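You operate a simulated robot arm through the tools that you are given. There is no shell and no other tool.

You are at the controls of a simulated robot arm. One attempt, no reset.

Task
Zero the counter and wind 4 metres of red cable firmly on to the white reel.
Fine: the brake stands at drag while you wind and at lock at the end.

The check looks at the end state, three seconds after you hand in, the way a careful person would. Anything else that was tipped, shoved, dropped, spilled or broken makes it a failure.

Robot
A 6-joint arm with a two-finger gripper, fixed in place. Base frame: the origin is on the floor under the middle of its stand, x ahead of it, y to its left, z up; the work surface is at about z = 760. Readings come in mm, rad, newtons and seconds.
It reaches about 1417 mm from its shoulder. Its first joint turns from -2.897 to 2.897 rad. Payload 3.43 kg.
Tool frame: the origin (TCP) lies between the finger pads and is the grasp point; the fingertips stand 20 mm ahead of it; z points along the fingers, y is the line along which they close. The gripper opens to 190 mm; its body begins 248 mm behind the TCP.
Orientation is that of the tool frame in the base frame, as a unit quaternion [w, x, y, z]. With the fingers straight down and closing along the base's y, the tool's x points along the base's -x, its y along +y and its z along -z.

Tools
- The arm moves only by the tool drive_tool. Its argument "targets" is a list of rows, each a list of 7 numbers: the finger opening in mm, from 0 to 190, then the shift along the tool's x, y, z in mm, then the turn, a rotation vector about the tool's x, y, z in rad. In form: [[hand, x, y, z, wx, wy, wz], ...]. A call has 1 to 20 rows; each row shifts and turns the commanded pose from where the row before left it, along the tool's axes as they then stand. Each row takes 0.2 s and may step no farther than 50 mm and 0.15 rad from the row before; otherwise, or with a gripper value out of range, the whole call is refused. A pose out of reach is approached as far as the arm can. The call stops where the force on the tool passes 50 N (or 10 N more than at its start, if that is more) or the arm is blocked; 0.2 s more then pass. Each finger travels about 153 mm/s and halts on what it meets, pressing with about 20 N; the grip force reading is that of the motor and also rises with nothing between the fingers. The clock runs only during rows and for 0.2 s after the last one: add rows that do not move to give the fingers time. It gives the time, the measured TCP pose, the force on the tool (base axes), the opening and the grip force at its end, in the units of the frame above (readings bear some noise), with the torque about the TCP (base axes, N m) and any sound that the robot's microphone picked up.
- Cameras (640 x 400 px; columns grow to the right, rows downward): "scene" is fixed at [402.1, 499.4, 1513]; the picture's right is [-0.64, -0.77, 0.00], its down [-0.59, 0.49, -0.64] and it looks along [0.49, -0.41, -0.77] (base axes); focal length 324 px, centre (320, 200). "wrist" rides on the gripper at [71, -8, -288] in the tool frame; the picture's right is [0.12, 0.99, 0.00], its down [-0.96, 0.11, -0.25] and it looks along [-0.25, 0.03, 0.97] (tool axes); focal length 261 px, centre (320, 200).
- capture(camera): a new picture of that camera. It takes no simulated time.
- lift_body(by): moves the trunk up (or, below 0, down) by that many mm; the arm rides with it, the base frame stays. It gives what a move gives, with no picture.
- locate(camera, pixels): for up to 12 pixels [column, row] of the newest picture of that camera ("zoom" is the newest enlarged one), the place [x, y, z] in the base frame of the surface seen there, good to about 3 mm. It takes no simulated time.
- enlarge(camera, box): a new picture of the part [left, top, right, bottom] of that camera's present view, enlarged. It takes no simulated time.
- sign_off(): hands the job in; it is judged then, once.

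Unless the task says otherwise, let go and move clear before handing in.

The tools are called after "Call:" by a JSON object that holds its "name" and its "arguments". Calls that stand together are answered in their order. drive_tool: Moves the arm, as the interface text tells. Its arguments: {"type":"object","properties":{"targets":{"type":"array","items":{"type":"array","items":{"type":"number"}}}},"required":["targets"]} The other tools are called the same way: lift_body (by) moves the trunk up or down; capture (camera) takes a picture; locate (camera, pixels) gives the place of the surface under pixels of a picture; enlarge (camera, box) takes an enlarged picture of a part of a camera's view; sign_off () hands the job in.

At the start:

```text
time_s: 0.0
eef_pos: [698.5, -165.4, 1042.4]
tcp_rot: [-0.001, -0.001, 1.0, 0.0]
force: [-0.5, -0.5, -0.5]
torque: [0.02, 0.02, 0.05]
width: 189.9
grasp_force: 0.0
trunk travel left (down, up): [-200.0, 240.0]
```

scene: 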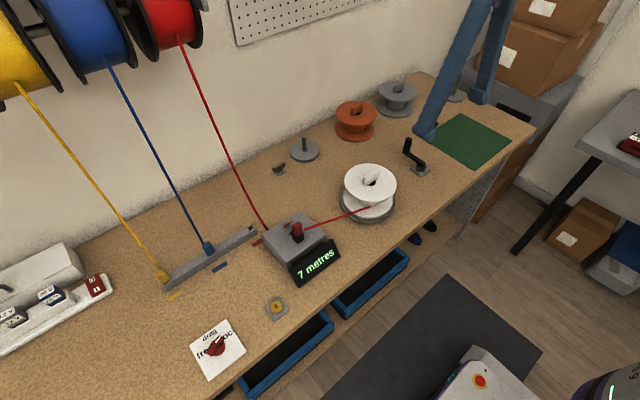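
wrist: 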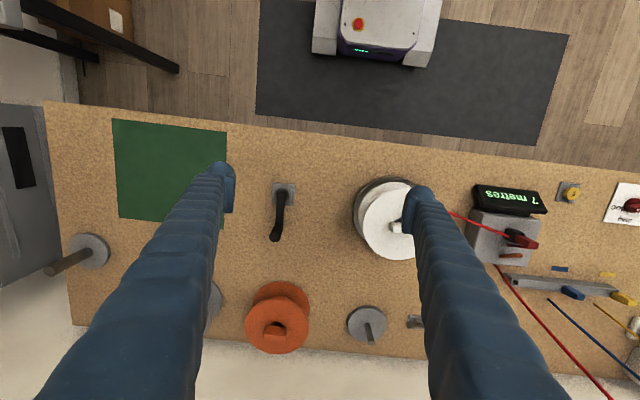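

The pictures show a counter reading "7 metres" (scene about 317,262), a white reel on a turntable (368,190), a crank (412,158), a brake dial (216,345) and a yellow button (277,307). I'll enlarge these parts first.

Call:
{"name": "enlarge", "arguments": {"camera": "scene", "box": [180, 280, 300, 390]}}

Call:
{"name": "enlarge", "arguments": {"camera": "scene", "box": [240, 140, 440, 290]}}

Call:
{"name": "locate", "arguments": {"camera": "scene", "pixels": [[216, 345], [277, 307], [297, 230], [317, 262], [368, 180], [372, 178], [410, 145], [415, 160], [303, 148], [355, 115], [250, 330], [350, 220]]}}

```text
3.64 times, centred on (240, 335) of scene
```

zoom: 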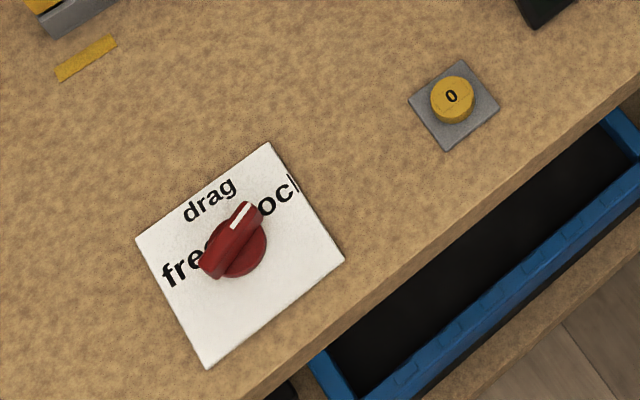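

```text
2.67 times, centred on (340, 215) of scene
```

zoom: 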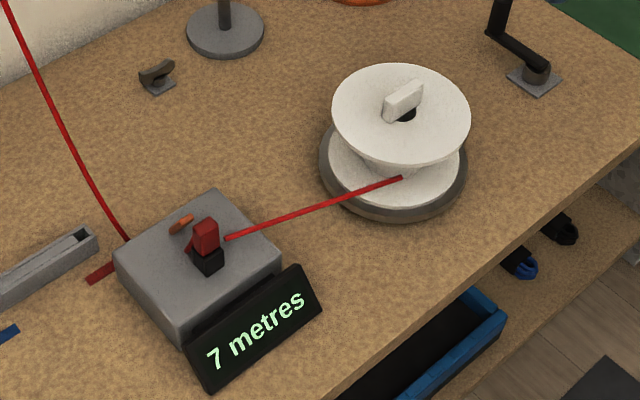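

```text
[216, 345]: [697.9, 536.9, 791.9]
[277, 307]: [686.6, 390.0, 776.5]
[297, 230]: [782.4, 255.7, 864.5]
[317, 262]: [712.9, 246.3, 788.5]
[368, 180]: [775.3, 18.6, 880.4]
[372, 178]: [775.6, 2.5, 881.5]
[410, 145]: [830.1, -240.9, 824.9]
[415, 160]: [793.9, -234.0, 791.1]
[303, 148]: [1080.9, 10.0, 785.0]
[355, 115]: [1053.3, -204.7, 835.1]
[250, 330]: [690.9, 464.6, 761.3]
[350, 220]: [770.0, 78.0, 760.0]
```

The zoom shows the brake pointer between "drag" and the partly hidden "lock" text, and the cable already running from the meter box to the reel. I'll look more closely at the meter box, the reel, the crank and the card.

Call:
{"name": "enlarge", "arguments": {"camera": "scene", "box": [385, 125, 445, 185]}}

Call:
{"name": "enlarge", "arguments": {"camera": "scene", "box": [330, 155, 410, 225]}}

Call:
{"name": "enlarge", "arguments": {"camera": "scene", "box": [250, 200, 350, 290]}}

Call:
{"name": "enlarge", "arguments": {"camera": "wrist", "box": [230, 150, 450, 290]}}

Call:
{"name": "enlarge", "arguments": {"camera": "wrist", "box": [440, 150, 640, 300]}}

Call:
{"name": "enlarge", "arguments": {"camera": "scene", "box": [180, 310, 260, 390]}}

```text
6.67 times, centred on (415, 155) of scene
```

zoom: 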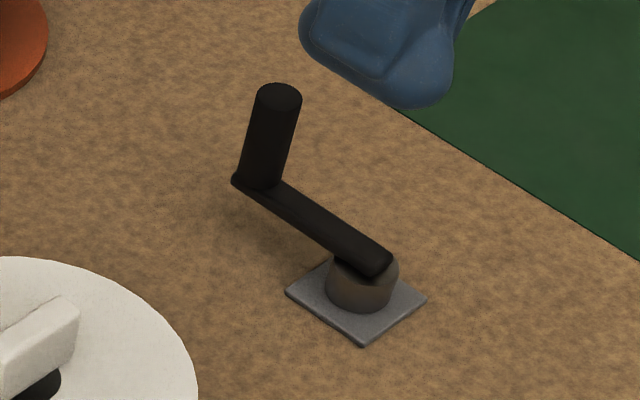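

```text
5.71 times, centred on (370, 190) of scene
```

zoom: 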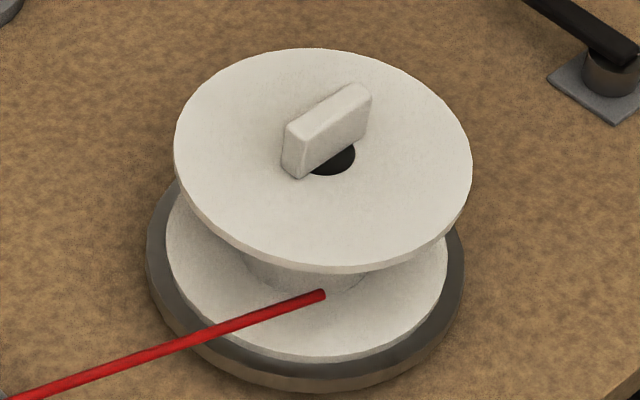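

```text
4.44 times, centred on (300, 245) of scene
```

zoom: 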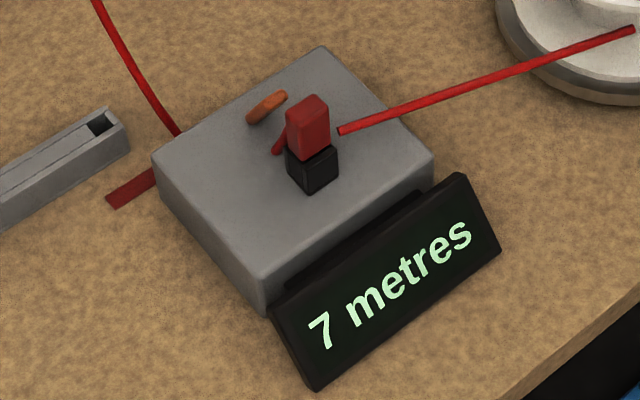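

```text
2.86 times, centred on (340, 220) of wrist
```

zoom: 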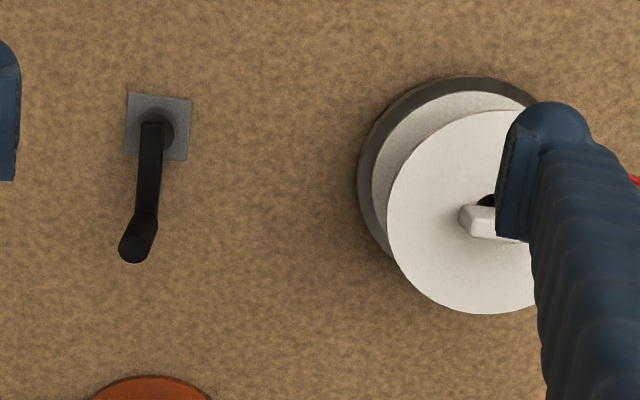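

```text
2.67 times, centred on (540, 225) of wrist
```

zoom: 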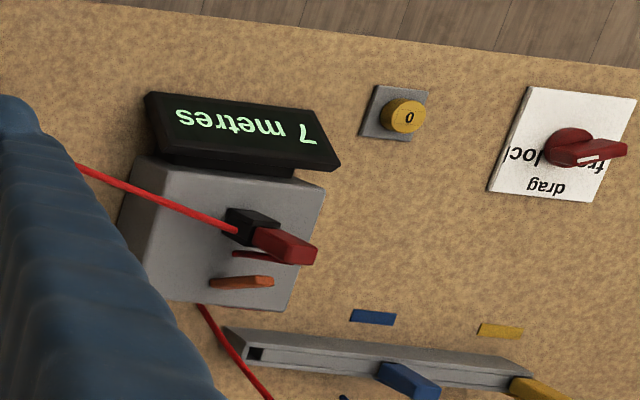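

```text
5.00 times, centred on (220, 350) of scene
```

zoom: 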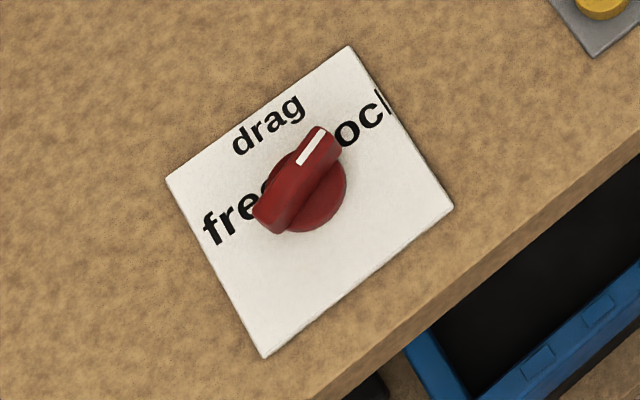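

I'll measure the knob bar and its white mark, and the letters around it, in the newest zoom (mark about 312,147, bar ends 270,215 and 330,140).

Call:
{"name": "locate", "arguments": {"camera": "zoom", "pixels": [[322, 132], [302, 160], [268, 212], [290, 185], [330, 190], [165, 178], [348, 46], [453, 210], [264, 357], [268, 125], [228, 220], [362, 118]]}}

Call:
{"name": "enlarge", "arguments": {"camera": "scene", "box": [60, 200, 270, 330]}}

Call:
{"name": "enlarge", "arguments": {"camera": "scene", "box": [0, 230, 130, 370]}}

Call:
{"name": "enlarge", "arguments": {"camera": "scene", "box": [260, 70, 480, 200]}}

```text
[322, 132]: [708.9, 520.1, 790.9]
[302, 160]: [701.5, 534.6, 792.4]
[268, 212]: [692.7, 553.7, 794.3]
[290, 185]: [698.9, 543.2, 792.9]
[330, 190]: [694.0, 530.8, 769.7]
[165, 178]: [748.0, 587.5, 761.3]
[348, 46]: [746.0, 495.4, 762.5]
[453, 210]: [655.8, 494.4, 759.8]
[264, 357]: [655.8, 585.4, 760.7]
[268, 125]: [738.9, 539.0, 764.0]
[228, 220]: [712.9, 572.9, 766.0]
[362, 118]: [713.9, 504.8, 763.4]
```

```text
3.05 times, centred on (165, 265) of scene
```

zoom: 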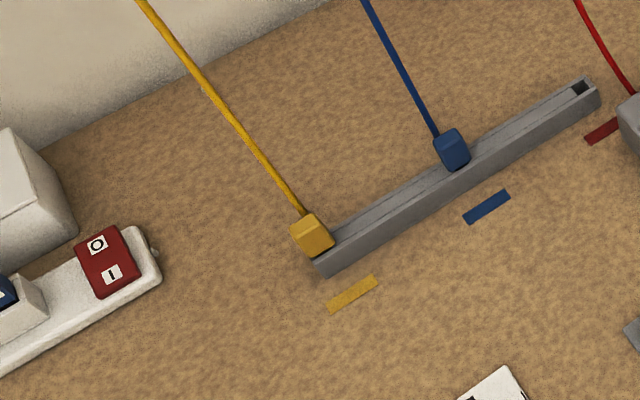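

```text
2.86 times, centred on (65, 300) of scene
```

zoom: 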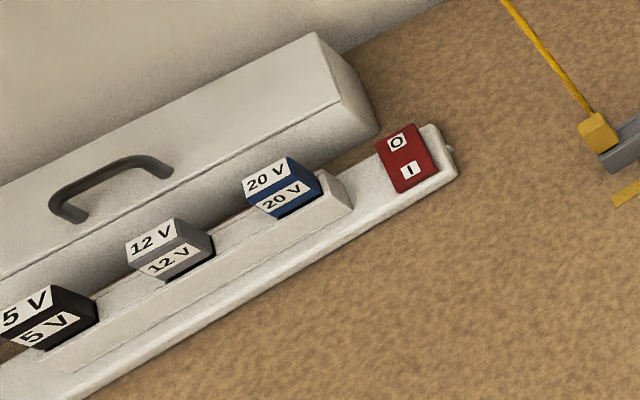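

```text
2.91 times, centred on (370, 135) of scene
```

zoom: 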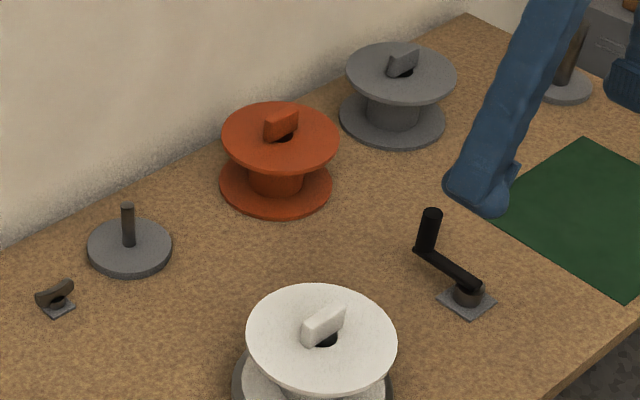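

The bar's mark points from (693,554) to (709,520), about 65° from "drag" (which is straight toward +x), so the brake is at lock. I'll measure the crank, and then the small toggle by the wall.

Call:
{"name": "enlarge", "arguments": {"camera": "scene", "box": [385, 125, 445, 185]}}

Call:
{"name": "locate", "arguments": {"camera": "zoom", "pixels": [[278, 95], [262, 95], [296, 98], [245, 175], [270, 140], [262, 188], [380, 260], [365, 262], [360, 320], [287, 293], [425, 298], [363, 343]]}}

Call:
{"name": "locate", "arguments": {"camera": "wrist", "pixels": [[228, 170], [228, 205], [210, 180], [418, 195], [408, 225], [435, 200], [283, 190], [277, 235], [570, 192], [625, 205], [400, 215], [385, 220]]}}

```text
6.67 times, centred on (415, 155) of scene
```

zoom: 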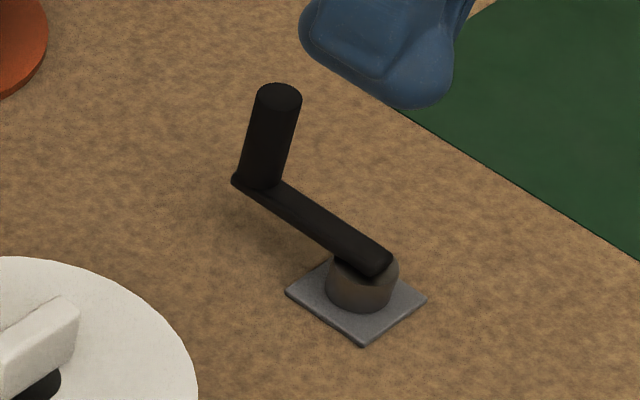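

```text
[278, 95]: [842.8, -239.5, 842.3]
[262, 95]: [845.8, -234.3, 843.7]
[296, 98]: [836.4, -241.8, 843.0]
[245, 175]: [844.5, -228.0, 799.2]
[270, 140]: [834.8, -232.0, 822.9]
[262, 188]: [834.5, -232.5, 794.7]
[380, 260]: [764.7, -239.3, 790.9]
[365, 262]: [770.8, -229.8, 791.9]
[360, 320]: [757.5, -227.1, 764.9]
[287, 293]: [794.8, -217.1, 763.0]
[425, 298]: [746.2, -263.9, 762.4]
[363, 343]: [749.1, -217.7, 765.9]
```

```text
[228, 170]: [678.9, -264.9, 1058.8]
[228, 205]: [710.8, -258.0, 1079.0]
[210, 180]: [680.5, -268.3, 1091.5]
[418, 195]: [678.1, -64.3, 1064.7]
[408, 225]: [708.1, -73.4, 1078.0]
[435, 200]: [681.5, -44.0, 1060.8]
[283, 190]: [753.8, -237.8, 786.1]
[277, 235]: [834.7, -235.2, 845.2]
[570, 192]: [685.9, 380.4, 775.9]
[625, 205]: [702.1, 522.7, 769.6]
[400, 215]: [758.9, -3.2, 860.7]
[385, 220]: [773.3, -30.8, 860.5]
```

The crank's plate centre is about (771,-241) and its handle axis about (838,-238), z 795–843. Before moving left I'll check where the cables run so that the arm keeps clear.

Call:
{"name": "locate", "arguments": {"camera": "scene", "pixels": [[185, 60], [210, 120], [235, 177], [262, 228], [110, 70], [150, 152], [205, 245], [20, 90], [90, 190], [160, 275], [278, 168], [304, 227]]}}

Call:
{"name": "enlarge", "arguments": {"camera": "scene", "box": [262, 150, 312, 185]}}

```text
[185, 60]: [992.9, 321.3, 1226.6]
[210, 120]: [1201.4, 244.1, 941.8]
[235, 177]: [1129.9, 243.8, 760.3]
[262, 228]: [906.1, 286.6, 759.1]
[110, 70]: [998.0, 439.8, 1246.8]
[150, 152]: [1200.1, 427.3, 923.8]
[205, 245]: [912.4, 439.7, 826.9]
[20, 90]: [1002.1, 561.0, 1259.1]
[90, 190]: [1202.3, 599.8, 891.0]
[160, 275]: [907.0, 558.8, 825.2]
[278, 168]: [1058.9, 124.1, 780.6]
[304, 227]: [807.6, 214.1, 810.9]
```

```text
11.43 times, centred on (287, 168) of scene
```

zoom: 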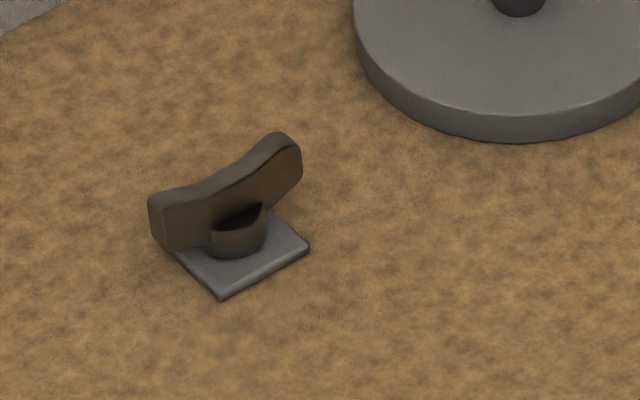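

All cables stay beyond x≈900, so moving along x≈700 at z≈1042 is clear. I'll translate to above the brake knob at (701,540), keeping the orientation.

Call:
{"name": "drive_tool", "arguments": {"targets": [[190, 0, 20, 0, 0, 0, 0], [190, 0, 45, 0, 0, 0, 0], [190, 0, 45, 0, 0, 0, 0], [190, 0, 45, 0, 0, 0, 0], [190, 0, 45, 0, 0, 0, 0], [190, 0, 45, 0, 0, 0, 0], [150, 0, 45, 0, 0, 0, 0], [120, 0, 45, 0, 0, 0, 0], [90, 0, 45, 0, 0, 0, 0], [70, 0, 45, 0, 0, 0, 0], [70, 0, 45, 0, 0, 0, 0], [70, 0, 45, 0, 0, 0, 0], [70, 0, 45, 0, 0, 0, 0], [70, 0, 45, 0, 0, 0, 0], [70, 0, 45, 0, 0, 0, 0], [70, 0, 45, 0, 0, 0, 0], [70, -2, 10, 0, 0, 0, 0], [70, 0, 0, 0, 0, 0, 0]]}}

Call:
{"name": "capture", "arguments": {"camera": "wrist"}}

Call:
{"name": "capture", "arguments": {"camera": "scene"}}

```text
time_s: 3.8
eef_pos: [700.7, 539.6, 1042.3]
tcp_rot: [0.0, 0.0, 1.0, 0.001]
force: [-1.0, 0.3, 0.2]
torque: [0.03, -0.01, 0.0]
width: 70.0
grasp_force: 0.1
trunk travel left (down, up): [-200.0, 240.0]
```

```text
taken
```

wrist: 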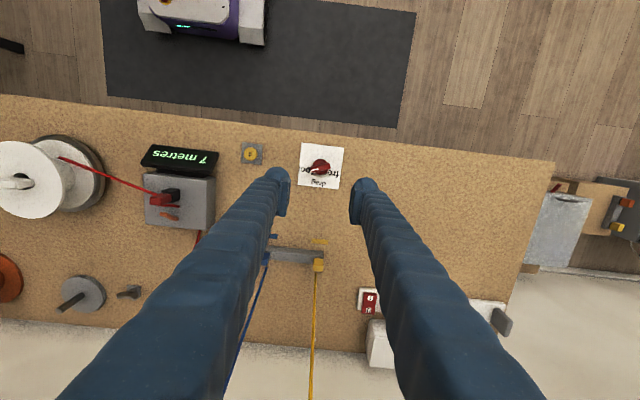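

```text
taken
```

scene: 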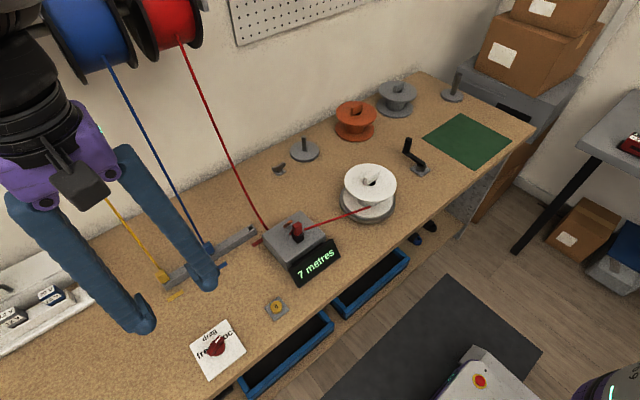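

The arm is above the brake card; the knob shows at wrist (318,165). I'll enlarge it to get its angle.

Call:
{"name": "enlarge", "arguments": {"camera": "wrist", "box": [280, 130, 360, 200]}}

```text
5.71 times, centred on (320, 165) of wrist
```

zoom: 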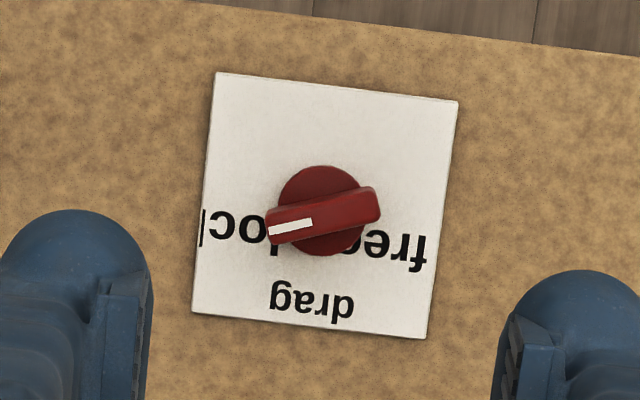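

Call:
{"name": "locate", "arguments": {"camera": "zoom", "pixels": [[268, 225], [378, 205], [270, 208], [374, 190], [276, 240], [380, 217], [322, 215], [320, 167], [320, 252], [312, 222], [235, 230], [310, 305]]}}

```text
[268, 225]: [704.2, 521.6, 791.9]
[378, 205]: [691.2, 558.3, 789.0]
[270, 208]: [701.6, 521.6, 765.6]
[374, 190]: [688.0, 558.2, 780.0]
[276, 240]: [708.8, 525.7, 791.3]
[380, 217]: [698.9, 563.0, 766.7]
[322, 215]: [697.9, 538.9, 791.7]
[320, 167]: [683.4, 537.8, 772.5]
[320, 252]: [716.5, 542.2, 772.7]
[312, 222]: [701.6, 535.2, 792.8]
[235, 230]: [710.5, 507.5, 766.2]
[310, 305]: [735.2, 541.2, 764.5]
```

The bar runs from (706,522) to (692,560), about 70° from drag, and its disc is centred near (700.5,540.3). I'll turn the tool -70° about vertical while coming down to z≈817, so the fingers straddle the bar.

Call:
{"name": "drive_tool", "arguments": {"targets": [[70, 0, 0, 25, 0, 0, 0.1358], [70, 0, 0, 25, 0, 0, 0.1358], [70, 0, 0, 25, 0, 0, 0.1358], [70, 0, 0, 25, 0, 0, 0.1358], [70, 0, 0, 25, 0, 0, 0.1358], [70, 0, 0, 25, 0, 0, 0.1358], [70, 0, 0, 25, 0, 0, 0.1358], [70, 0, 0, 25, 0, 0, 0.1358], [70, 0, 0, 20, 0, 0, 0.1358], [70, 0, 0, 0, 0, 0, 0]]}}

Call:
{"name": "capture", "arguments": {"camera": "wrist"}}

Call:
{"name": "capture", "arguments": {"camera": "scene"}}

```text
time_s: 6.0
eef_pos: [701.0, 540.0, 821.8]
tcp_rot: [0.0, 0.573, 0.82, 0.0]
force: [0.1, -0.3, 0.6]
torque: [0.02, -0.04, 0.02]
width: 69.6
grasp_force: 0.0
trunk travel left (down, up): [-200.0, 240.0]
```

```text
taken
```

wrist: 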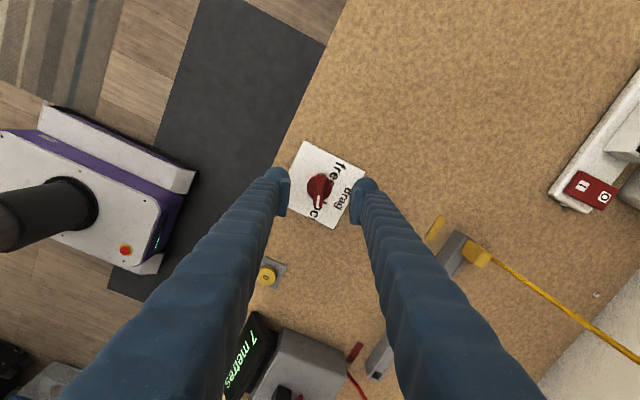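

```text
taken
```

scene: 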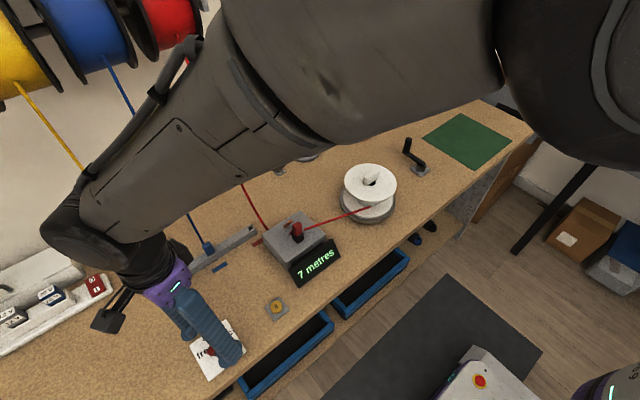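

The fingers straddle the knob with the TCP at (701,540,822). I'll check the bar's alignment between the fingers at wrist (318,188).

Call:
{"name": "enlarge", "arguments": {"camera": "wrist", "box": [260, 130, 400, 240]}}

```text
3.64 times, centred on (330, 185) of wrist
```

zoom: 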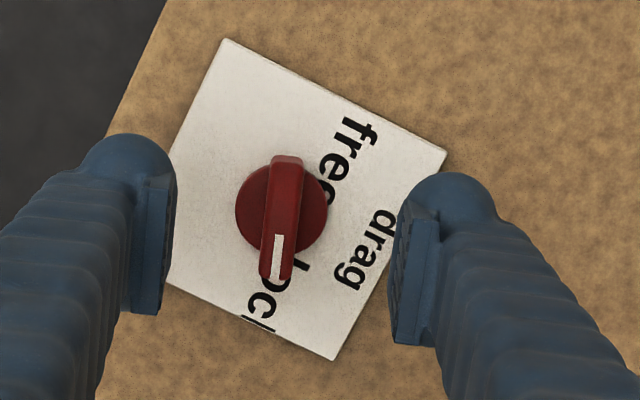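

The bar lies right along the tool's x axis, centred between the pads. I'll go down 25 mm and close on it.

Call:
{"name": "drive_tool", "arguments": {"targets": [[70, 0, 0, 10, 0, 0, 0], [70, 0, 0, 10, 0, 0, 0], [70, 0, 0, 5, 0, 0, 0], [50, 0, 0, 0, 0, 0, 0], [30, 0, 0, 0, 0, 0, 0], [15, 0, 0, 0, 0, 0, 0], [5, 0, 0, 0, 0, 0, 0], [5, 0, 0, 0, 0, 0, 0], [5, 0, 0, 0, 0, 0, 0]]}}

Call:
{"name": "enlarge", "arguments": {"camera": "wrist", "box": [260, 130, 400, 240]}}

```text
time_s: 8.0
eef_pos: [699.7, 540.2, 797.2]
tcp_rot: [-0.001, 0.574, 0.819, -0.001]
force: [-7.2, -2.5, -0.9]
torque: [0.02, 0.06, 0.02]
width: 10.7
grasp_force: 44.4
trunk travel left (down, up): [-200.0, 240.0]
```

```text
3.64 times, centred on (330, 185) of wrist
```

zoom: 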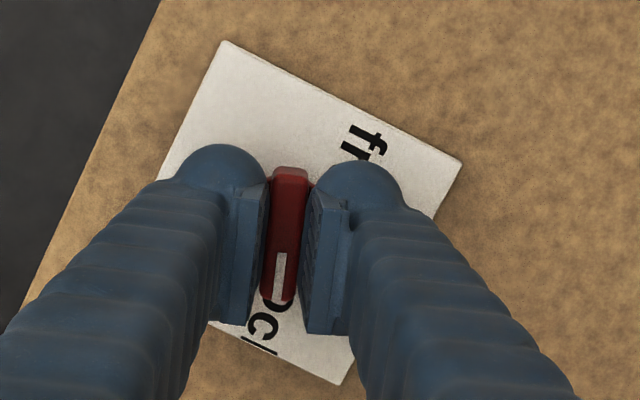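

The bar is gripped (10.7 mm). I'll now turn +70° about vertical toward drag, easing 1 mm along -x to unload the side force.

Call:
{"name": "drive_tool", "arguments": {"targets": [[5, 0.3, -0.9, 0, 0, 0, 0], [5, 0, 0, 0, 0, 0, -0.1222], [5, 0, 0, 0, 0, 0, -0.1222], [5, 0, 0, 0, 0, 0, -0.1222], [5, 0, 0, 0, 0, 0, -0.1222], [5, 0, 0, 0, 0, 0, -0.1222]]}}

Call:
{"name": "enlarge", "arguments": {"camera": "wrist", "box": [260, 130, 400, 240]}}

```text
time_s: 9.4
eef_pos: [700.0, 538.9, 798.6]
tcp_rot: [0.0, 0.301, 0.954, 0.0]
force: [-0.5, -0.7, -4.3]
torque: [-0.02, 0.04, -0.01]
width: 10.9
grasp_force: 44.4
trunk travel left (down, up): [-200.0, 240.0]
```

```text
3.64 times, centred on (330, 185) of wrist
```

zoom: 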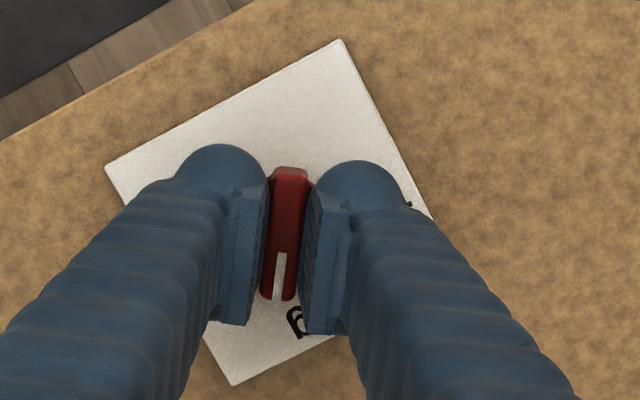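

The knob turns along with the hand; it's now about 35° short of drag with little force. I'll turn the remaining 35°.

Call:
{"name": "drive_tool", "arguments": {"targets": [[5, 0, 0, 0, 0, 0, -0.1222], [5, 0, 0, 0, 0, 0, -0.1222], [5, 0, 0, 0, 0, 0, -0.1222], [5, 0, 0, 0, 0, 0, -0.1222], [5, 0, 0, 0, 0, 0, -0.1222], [5, 0, 0, 0, 0, 0, 0]]}}

Call:
{"name": "enlarge", "arguments": {"camera": "wrist", "box": [260, 130, 400, 240]}}

```text
time_s: 10.8
eef_pos: [699.3, 539.9, 796.7]
tcp_rot: [-0.001, 0.0, 1.0, 0.0]
force: [2.6, 2.7, -5.4]
torque: [0.04, -0.06, 0.01]
width: 11.0
grasp_force: 44.6
trunk travel left (down, up): [-200.0, 240.0]
```

```text
3.64 times, centred on (330, 185) of wrist
```

zoom: 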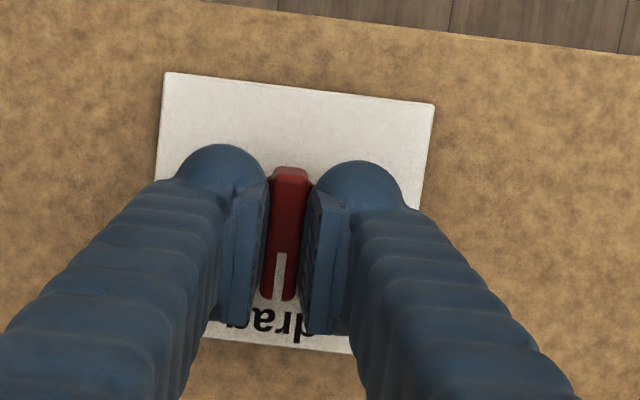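

The mark now points at "drag", with the bar along +x. I'll open, rise clear and look.

Call:
{"name": "drive_tool", "arguments": {"targets": [[20, 0, 0, 0, 0, 0, 0], [40, 0, 0, 0, 0, 0, 0], [60, 0, 0, 0, 0, 0, 0], [60, 0, 0, -10, 0, 0, 0], [60, 0, 0, -20, 0, 0, 0], [60, 0, 0, -30, 0, 0, 0], [60, 0, 0, -30, 0, 0, 0]]}}

Call:
{"name": "enlarge", "arguments": {"camera": "wrist", "box": [260, 120, 400, 220]}}

Call:
{"name": "enlarge", "arguments": {"camera": "scene", "box": [180, 200, 350, 390]}}

```text
time_s: 12.4
eef_pos: [698.8, 539.9, 888.7]
tcp_rot: [0.0, 0.0, 1.0, 0.0]
force: [0.4, -0.3, 0.1]
torque: [0.0, -0.02, 0.01]
width: 59.8
grasp_force: 0.1
trunk travel left (down, up): [-200.0, 240.0]
```

```text
4.00 times, centred on (330, 170) of wrist
```

zoom: 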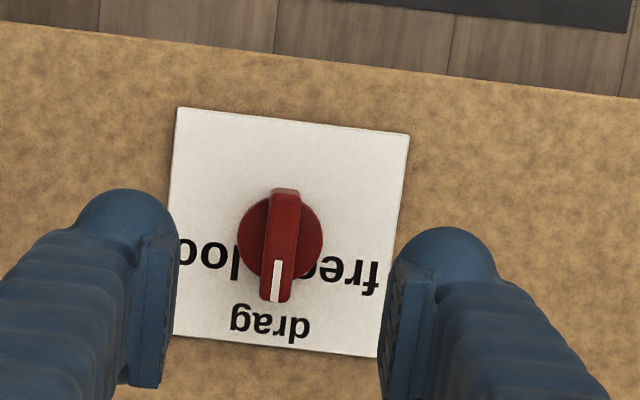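

```text
2.11 times, centred on (265, 295) of scene
```

zoom: 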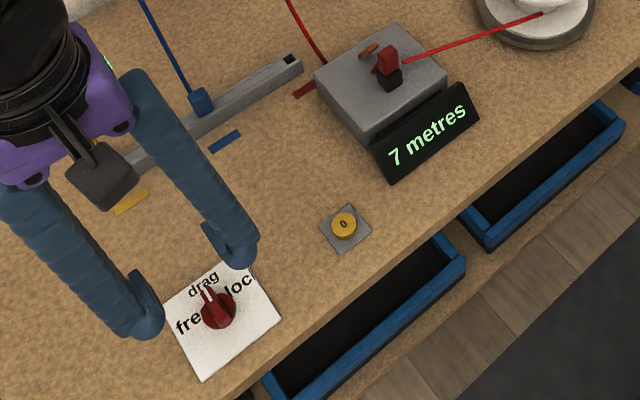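

The brake is at drag. Next is the yellow "0" button; I'll locate its centre precisely.

Call:
{"name": "enlarge", "arguments": {"camera": "scene", "box": [257, 287, 297, 327]}}

Call:
{"name": "locate", "arguments": {"camera": "zoom", "pixels": [[320, 200], [320, 150], [320, 230], [280, 190], [360, 190], [320, 110]]}}

```text
10.00 times, centred on (277, 307) of scene
```

zoom: 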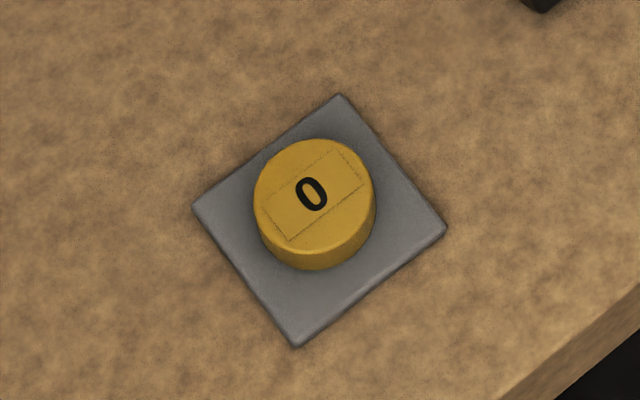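

```text
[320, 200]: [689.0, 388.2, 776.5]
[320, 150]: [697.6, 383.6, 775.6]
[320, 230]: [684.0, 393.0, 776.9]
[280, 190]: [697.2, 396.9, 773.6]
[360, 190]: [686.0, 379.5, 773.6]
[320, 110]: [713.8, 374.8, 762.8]
```

The button's centre is about (690,389,776), radius about 15. I'll close the fingers, move above it and stop with the tips about 20 mm over it.

Call:
{"name": "drive_tool", "arguments": {"targets": [[30, 8.5, -30, 0, 0, 0, 0], [0, 0, -40, 0, 0, 0, 0], [0, 0, -40, 0, 0, 0, 0], [0, 0, -40.7, 0, 0, 0, 0], [0, 0, 0, 40, 0, 0, 0], [0, 0, 0, 30, 0, 0, 0], [0, 0, 0, 0, 0, 0, 0]]}}

Call:
{"name": "enlarge", "arguments": {"camera": "wrist", "box": [260, 120, 400, 240]}}

Call:
{"name": "enlarge", "arguments": {"camera": "scene", "box": [220, 220, 350, 340]}}

```text
time_s: 14.0
eef_pos: [691.0, 389.2, 817.9]
tcp_rot: [0.0, 0.0, 1.0, 0.0]
force: [0.2, -0.1, -0.6]
torque: [-0.04, 0.01, -0.03]
width: 0.2
grasp_force: 19.9
trunk travel left (down, up): [-200.0, 240.0]
```

```text
3.33 times, centred on (330, 180) of wrist
```

zoom: 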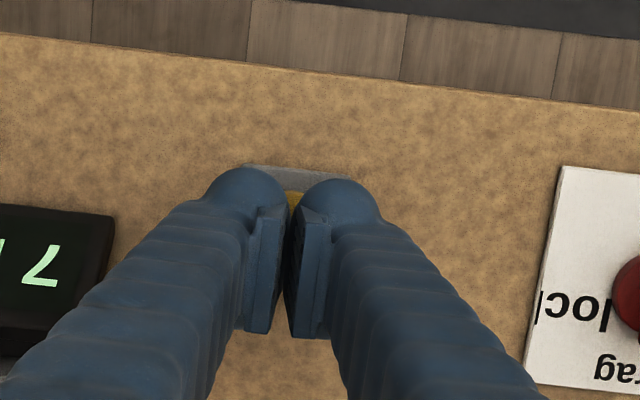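

```text
3.33 times, centred on (285, 280) of scene
```

zoom: 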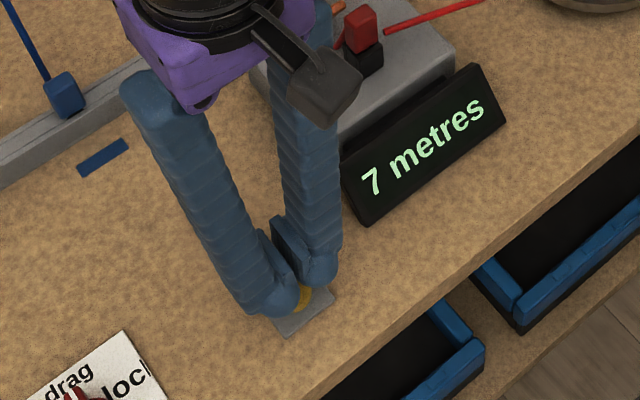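

The closed fingertips sit over the button, with the display still at 7. I'll press down slowly.

Call:
{"name": "drive_tool", "arguments": {"targets": [[0, 0, 0, 10, 0, 0, 0], [0, 0, 0, 8, 0, 0, 0], [0, 0, 0, 2, 0, 0, 0], [0, 0, 0, 2, 0, 0, 0], [0, 0, 0, 2, 0, 0, 0], [0, 0, 0, 2, 0, 0, 0]]}}

Call:
{"name": "enlarge", "arguments": {"camera": "scene", "box": [220, 220, 350, 340]}}

```text
time_s: 15.4
eef_pos: [691.4, 389.5, 791.5]
tcp_rot: [0.0, 0.0, 1.0, 0.0]
force: [-1.4, -0.3, 1.8]
torque: [0.01, 0.0, 0.01]
width: 5.8
grasp_force: 34.5
trunk travel left (down, up): [-200.0, 240.0]
heard: click
```

```text
3.33 times, centred on (285, 280) of scene
```

zoom: 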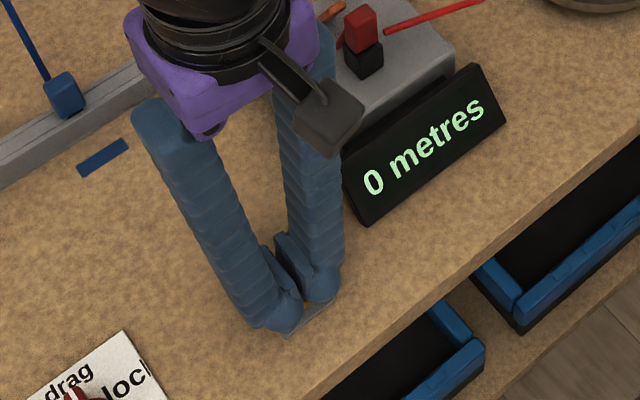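

A click was heard and the display reads "0 metres". I'll rise and travel to above the crank, first along x≈691 and then over.

Call:
{"name": "drive_tool", "arguments": {"targets": [[6, 0, 0, -10, 0, 0, 0], [10, 0, 0, -30, 0, 0, 0], [10, 0, 0, -45, 0, 0, 0], [10, 0, 0, -45, 0, 0, 0], [10, 0, 0, -45, 0, 0, 0], [10, 0, -40, 0, 0, 0, 0], [20, 0, -45, 0, 0, 0, 0], [30, 0, -45, 0, 0, 0, 0], [50, 0, -45, 0, 0, 0, 0], [70, 0, -45, 0, 0, 0, 0], [80, 0, -45, 0, 0, 0, 0], [80, 0, -45, 0, 0, 0, 0], [80, 0, -45, 0, 0, 0, 0], [80, 0, -45, 0, 0, 0, 0], [80, -20, -45, 0, 0, 0, 0], [80, -20, -45, 0, 0, 0, 0], [80, -20, -45, 0, 0, 0, 0], [80, -20, -45, 0, 0, 0, 0], [80, -20, -5, 0, 0, 0, 0], [80, 0, 0, 0, 0, 0, 0]]}}

Call:
{"name": "capture", "arguments": {"camera": "wrist"}}

Call:
{"name": "capture", "arguments": {"camera": "scene"}}

```text
time_s: 19.6
eef_pos: [792.0, -195.2, 968.3]
tcp_rot: [-0.001, -0.001, 1.0, -0.001]
force: [0.0, 0.7, 0.2]
torque: [-0.05, -0.02, 0.02]
width: 80.0
grasp_force: 0.1
trunk travel left (down, up): [-200.0, 240.0]
```

```text
taken
```

wrist: 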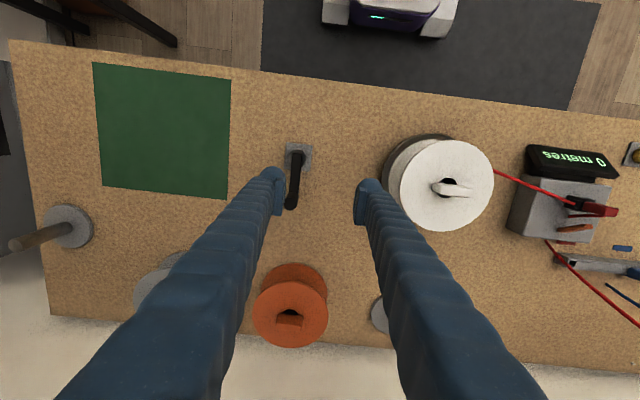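

```text
taken
```

scene: 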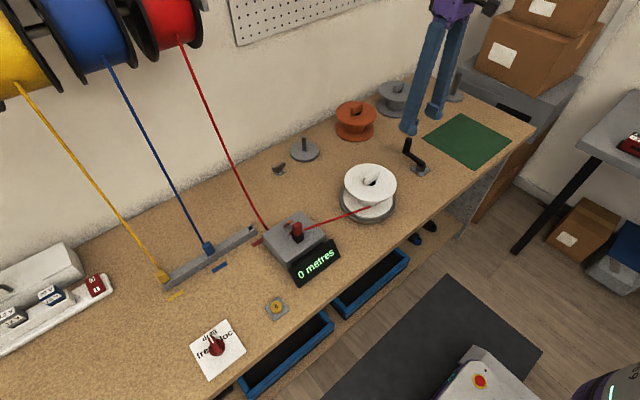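

The counter reads 0 and the brake is at drag. I'll enlarge the crank in the wrist view (about 297,178) and locate its hub and handle.

Call:
{"name": "enlarge", "arguments": {"camera": "wrist", "box": [265, 130, 335, 225]}}

Call:
{"name": "locate", "arguments": {"camera": "wrist", "pixels": [[291, 203], [298, 150], [287, 144], [312, 146], [310, 167], [287, 166], [295, 175], [296, 200], [286, 200]]}}

```text
4.21 times, centred on (300, 178) of wrist
```

zoom: 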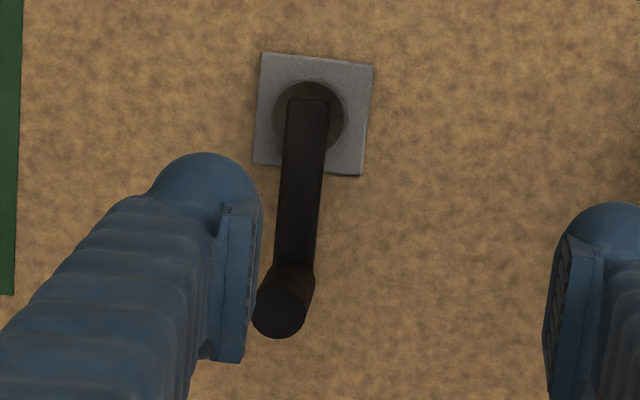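

```text
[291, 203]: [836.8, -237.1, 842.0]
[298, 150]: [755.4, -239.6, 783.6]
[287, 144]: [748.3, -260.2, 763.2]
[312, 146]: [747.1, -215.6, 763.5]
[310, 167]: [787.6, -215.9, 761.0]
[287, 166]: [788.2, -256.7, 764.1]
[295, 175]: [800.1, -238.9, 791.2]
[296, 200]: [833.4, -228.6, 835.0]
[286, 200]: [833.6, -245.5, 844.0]
```

I'll refine the handle-top outline in the newest zoom, plus the plate corners.

Call:
{"name": "locate", "arguments": {"camera": "zoom", "pixels": [[279, 312], [256, 312], [302, 312], [279, 334], [279, 292], [266, 56], [369, 69], [359, 171], [257, 159], [308, 105], [322, 110], [293, 110]]}}

```text
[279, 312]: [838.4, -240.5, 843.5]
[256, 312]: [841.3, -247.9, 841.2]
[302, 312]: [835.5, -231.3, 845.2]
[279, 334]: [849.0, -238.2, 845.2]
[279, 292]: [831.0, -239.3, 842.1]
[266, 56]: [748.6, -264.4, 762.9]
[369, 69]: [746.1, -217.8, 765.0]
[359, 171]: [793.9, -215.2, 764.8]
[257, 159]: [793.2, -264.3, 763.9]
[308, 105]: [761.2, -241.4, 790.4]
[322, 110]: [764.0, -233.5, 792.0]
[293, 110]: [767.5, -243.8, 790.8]
```

The hub axis is at about (770.4,-240.2) and the handle at about (840,-240), so the radius is about 70. I'll move over the handle and descend so that the tips end near z≈806.

Call:
{"name": "drive_tool", "arguments": {"targets": [[80, -24, -22.4, 0, 0, 0, 0], [80, -24, -22.4, 0, 0, 0, 0], [80, 0, 0, 40, 0, 0, 0], [80, 0, 0, 40, 0, 0, 0], [80, 0, 0, 30, 0, 0, 0], [80, 0, 0, 20, 0, 0, 0], [80, 0, 0, 12, 0, 0, 0], [80, 0, 0, 0, 0, 0, 0]]}}

Call:
{"name": "enlarge", "arguments": {"camera": "wrist", "box": [240, 110, 400, 240]}}

Call:
{"name": "enlarge", "arguments": {"camera": "scene", "box": [330, 90, 480, 230]}}

```text
time_s: 21.4
eef_pos: [840.4, -241.6, 824.7]
tcp_rot: [0.0, 0.0, 1.0, 0.0]
force: [0.0, -0.4, 0.5]
torque: [-0.02, 0.03, -0.02]
width: 80.2
grasp_force: 0.2
trunk travel left (down, up): [-200.0, 240.0]
```

```text
3.08 times, centred on (320, 175) of wrist
```

zoom: 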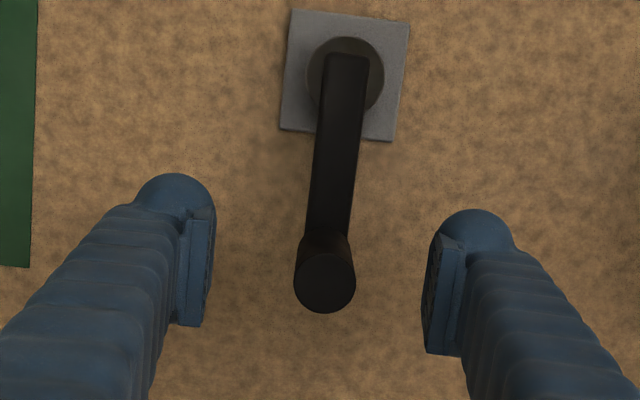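

```text
2.86 times, centred on (405, 160) of scene
```

zoom: 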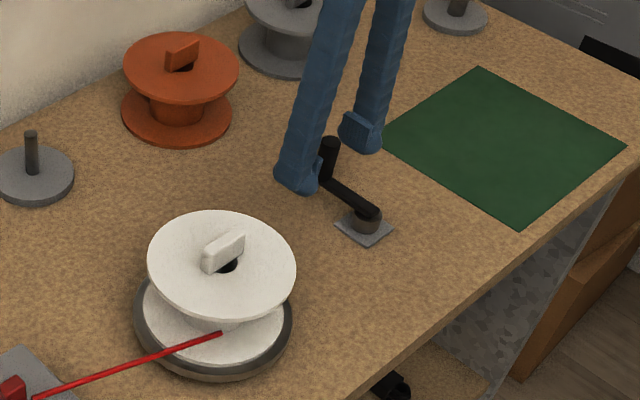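

The handle is centred between the pads. I'll close on it.

Call:
{"name": "drive_tool", "arguments": {"targets": [[60, 0, 0, 0, 0, 0, 0], [40, 0, 0, 0, 0, 0, 0], [25, 0, 0, 0, 0, 0, 0], [12, 0, 0, 0, 0, 0, 0], [12, 0, 0, 0, 0, 0, 0], [12, 0, 0, 0, 0, 0, 0]]}}

Call:
{"name": "enlarge", "arguments": {"camera": "wrist", "box": [240, 110, 400, 240]}}

```text
time_s: 22.8
eef_pos: [839.2, -241.2, 824.5]
tcp_rot: [0.0, 0.0, 1.0, 0.0]
force: [-0.7, -0.9, -2.4]
torque: [0.02, 0.01, 0.04]
width: 20.5
grasp_force: 44.6
trunk travel left (down, up): [-200.0, 240.0]
```

```text
3.08 times, centred on (320, 175) of wrist
```

zoom: 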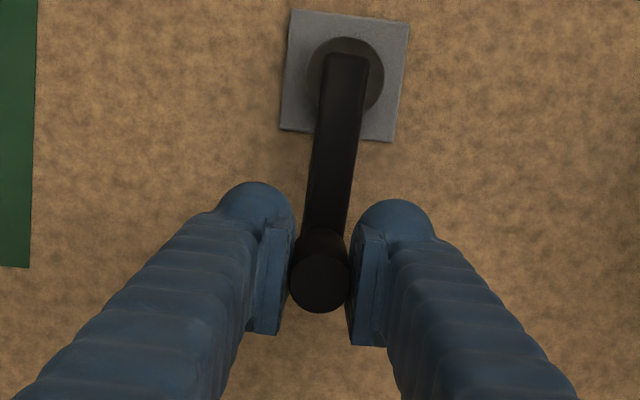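

The handle is gripped (20.5 mm). The cable reaches the reel on its near side, so winding should be counter-clockwise from above; I'll try 36° that way and check the reel and the counter.

Call:
{"name": "drive_tool", "arguments": {"targets": [[12, 0.86, 10.95, 0, 0, 0, 0], [12, 2.57, 10.68, 0, 0, 0, 0], [12, 4.22, 10.14, 0, 0, 0, 0], [12, 5.72, 9.37, 0, 0, 0, 0], [12, 0, 0, 0, 0, 0, 0]]}}

Call:
{"name": "enlarge", "arguments": {"camera": "scene", "box": [250, 120, 450, 290]}}

Call:
{"name": "enlarge", "arguments": {"camera": "wrist", "box": [240, 110, 400, 240]}}

```text
time_s: 24.0
eef_pos: [826.6, -200.3, 823.6]
tcp_rot: [-0.001, 0.0, 1.0, 0.0]
force: [4.1, 3.3, -5.2]
torque: [0.02, 0.01, -0.02]
width: 20.3
grasp_force: 44.7
trunk travel left (down, up): [-200.0, 240.0]
```

```text
2.35 times, centred on (350, 205) of scene
```

zoom: 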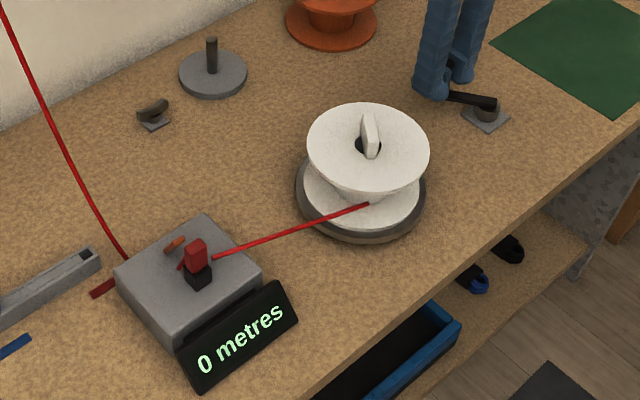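

```text
3.08 times, centred on (320, 175) of wrist
```

zoom: 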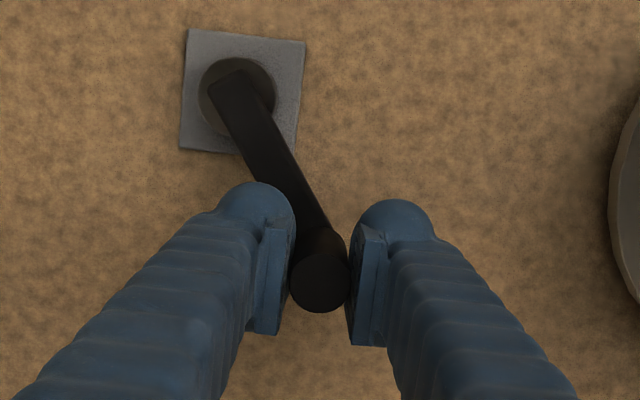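

The reel turned counter-clockwise with the crank (its tab swung round) and forces are small. I'll go on round to complete the first turn, then read the counter.

Call:
{"name": "drive_tool", "arguments": {"targets": [[12, 15.49, 15.49, 0, 0, 0, 0], [12, 19.51, 9.94, 0, 0, 0, 0], [12, 21.63, 3.43, 0, 0, 0, 0], [12, 21.63, -3.43, 0, 0, 0, 0], [12, 19.51, -9.94, 0, 0, 0, 0], [12, 15.49, -15.49, 0, 0, 0, 0], [12, 9.94, -19.51, 0, 0, 0, 0], [12, 3.43, -21.63, 0, 0, 0, 0], [12, 0, 0, 0, 0, 0, 0]]}}

Call:
{"name": "enlarge", "arguments": {"camera": "scene", "box": [250, 120, 450, 290]}}

Call:
{"name": "enlarge", "arguments": {"camera": "wrist", "box": [240, 110, 400, 240]}}

```text
time_s: 26.0
eef_pos: [700.5, -240.5, 824.3]
tcp_rot: [-0.001, 0.0, 1.0, 0.001]
force: [-5.7, -0.8, -16.6]
torque: [-0.02, -0.04, -0.02]
width: 20.5
grasp_force: 45.3
trunk travel left (down, up): [-200.0, 240.0]
```

```text
2.35 times, centred on (350, 205) of scene
```

zoom: 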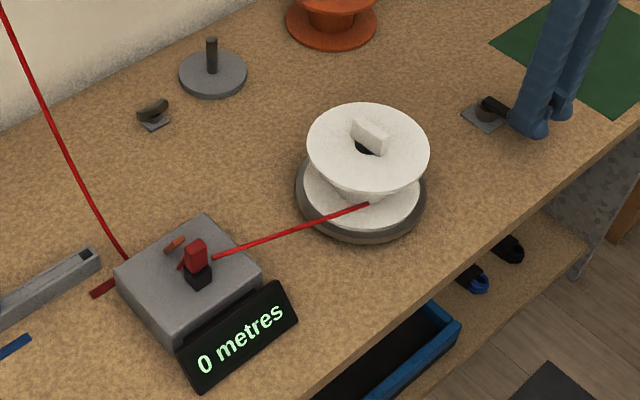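

```text
3.08 times, centred on (320, 175) of wrist
```

zoom: 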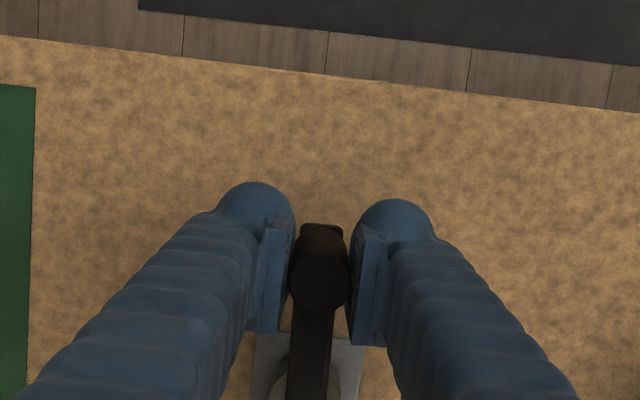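

Half a crank turn moved the reel roughly 290° (tab angle) and the display still reads 0. A 16 N downward pull on the hand has built up, so I'll briefly loosen and regrip, then crank on to 0° and beyond.

Call:
{"name": "drive_tool", "arguments": {"targets": [[28, 0, 0, 0, 0, 0, 0], [28, 0, 0, 0, 0, 0, 0], [12, 0, 0, 0, 0, 0, 0], [12, 0, 0, 0, 0, 0, 0]]}}

Call:
{"name": "drive_tool", "arguments": {"targets": [[12, -3.43, -21.63, 0, 0, 0, 0], [12, -9.94, -19.51, 0, 0, 0, 0], [12, -15.49, -15.49, 0, 0, 0, 0], [12, -19.51, -9.94, 0, 0, 0, 0], [12, -21.63, -3.43, 0, 0, 0, 0], [12, -21.63, 3.43, 0, 0, 0, 0], [12, -19.51, 9.94, 0, 0, 0, 0], [12, -15.49, 15.49, 0, 0, 0, 0], [12, -9.94, 19.51, 0, 0, 0, 0], [12, -3.43, 21.63, 0, 0, 0, 0], [12, 0, 0, 0, 0, 0, 0]]}}

Call:
{"name": "enlarge", "arguments": {"camera": "scene", "box": [250, 120, 450, 290]}}

```text
time_s: 27.0
eef_pos: [700.3, -240.9, 825.3]
tcp_rot: [0.0, 0.0, 1.0, 0.0]
force: [4.6, 0.2, 3.6]
torque: [0.01, -0.04, -0.01]
width: 20.3
grasp_force: 45.1
trunk travel left (down, up): [-200.0, 240.0]
```

```text
time_s: 29.4
eef_pos: [841.8, -241.2, 824.8]
tcp_rot: [0.0, 0.0, 1.0, 0.0]
force: [-0.7, 0.2, 6.6]
torque: [-0.08, 0.06, -0.02]
width: 20.6
grasp_force: 45.0
trunk travel left (down, up): [-200.0, 240.0]
```

```text
2.35 times, centred on (350, 205) of scene
```

zoom: 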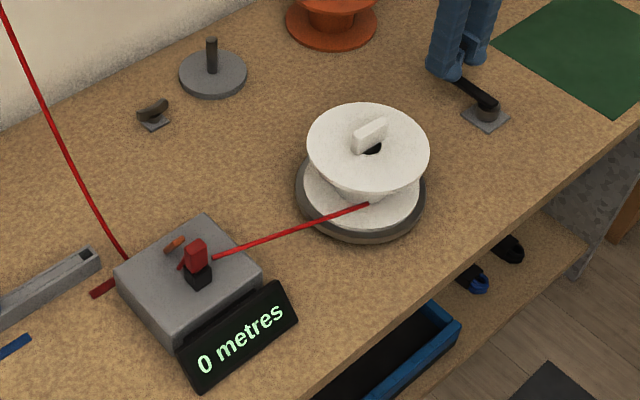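

After one full crank turn the tab looks as it did at the start and the display still reads 0. I'll look closely at the reel, the spindle and the cable.

Call:
{"name": "enlarge", "arguments": {"camera": "scene", "box": [330, 155, 410, 225]}}

Call:
{"name": "enlarge", "arguments": {"camera": "scene", "box": [250, 200, 350, 290]}}

Call:
{"name": "capture", "arguments": {"camera": "wrist"}}

```text
5.71 times, centred on (370, 190) of scene
```

zoom: 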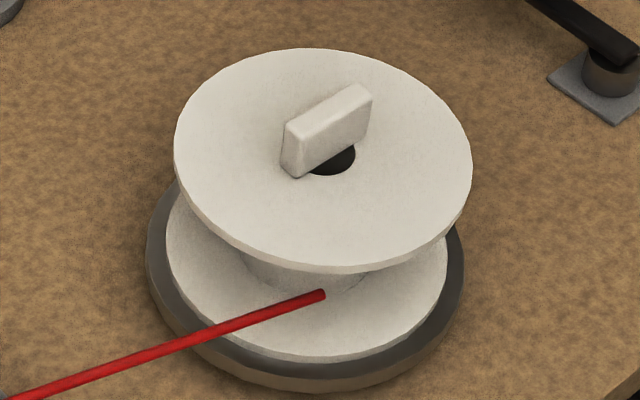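

```text
4.44 times, centred on (300, 245) of scene
```

zoom: 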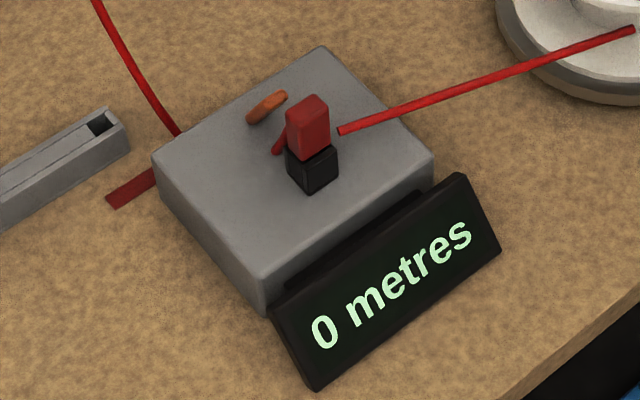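

```text
taken
```

wrist: 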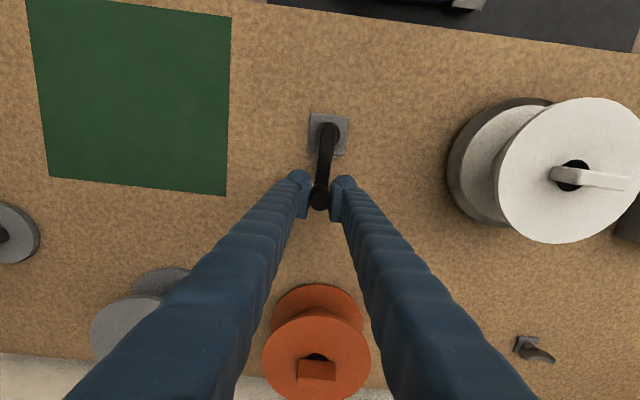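

The tab spans the hole symmetrically, so one crank turn gives about 1.5 reel turns, which on a core of about 31 mm radius is roughly 0.3 m. That fits a reading of 0 so far. I'll crank a further full turn.

Call:
{"name": "drive_tool", "arguments": {"targets": [[12, 3.43, 21.63, 0, 0, 0, 0], [12, 9.94, 19.51, 0, 0, 0, 0], [12, 15.49, 15.49, 0, 0, 0, 0], [12, 19.51, 9.94, 0, 0, 0, 0], [12, 21.63, 3.43, 0, 0, 0, 0], [12, 21.63, -3.43, 0, 0, 0, 0], [12, 19.51, -9.94, 0, 0, 0, 0], [12, 15.49, -15.49, 0, 0, 0, 0], [12, 9.94, -19.51, 0, 0, 0, 0], [12, 3.43, -21.63, 0, 0, 0, 0], [12, -3.43, -21.63, 0, 0, 0, 0], [12, -9.94, -19.51, 0, 0, 0, 0], [12, -15.49, -15.49, 0, 0, 0, 0], [12, -19.51, -9.94, 0, 0, 0, 0], [12, -21.63, -3.43, 0, 0, 0, 0], [12, -21.63, 3.43, 0, 0, 0, 0], [12, -19.51, 9.94, 0, 0, 0, 0], [12, -15.49, 15.49, 0, 0, 0, 0], [12, -9.94, 19.51, 0, 0, 0, 0], [12, -3.43, 21.63, 0, 0, 0, 0]]}}

Call:
{"name": "enlarge", "arguments": {"camera": "scene", "box": [250, 120, 450, 290]}}

```text
time_s: 33.6
eef_pos: [839.1, -239.5, 825.3]
tcp_rot: [0.0, 0.0, 1.0, 0.0]
force: [4.8, 3.0, 4.0]
torque: [-0.19, 0.14, 0.02]
width: 20.5
grasp_force: 45.1
trunk travel left (down, up): [-200.0, 240.0]
```

```text
2.35 times, centred on (350, 205) of scene
```

zoom: 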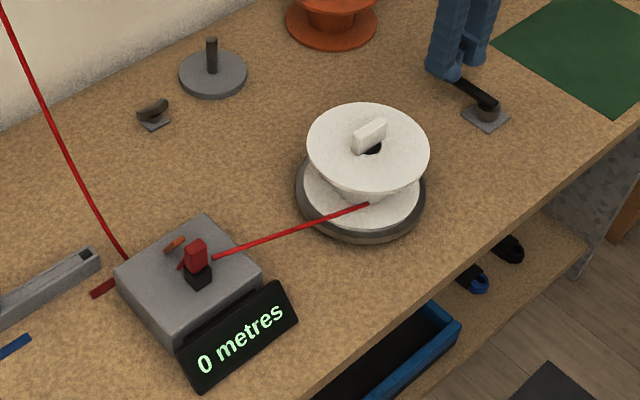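

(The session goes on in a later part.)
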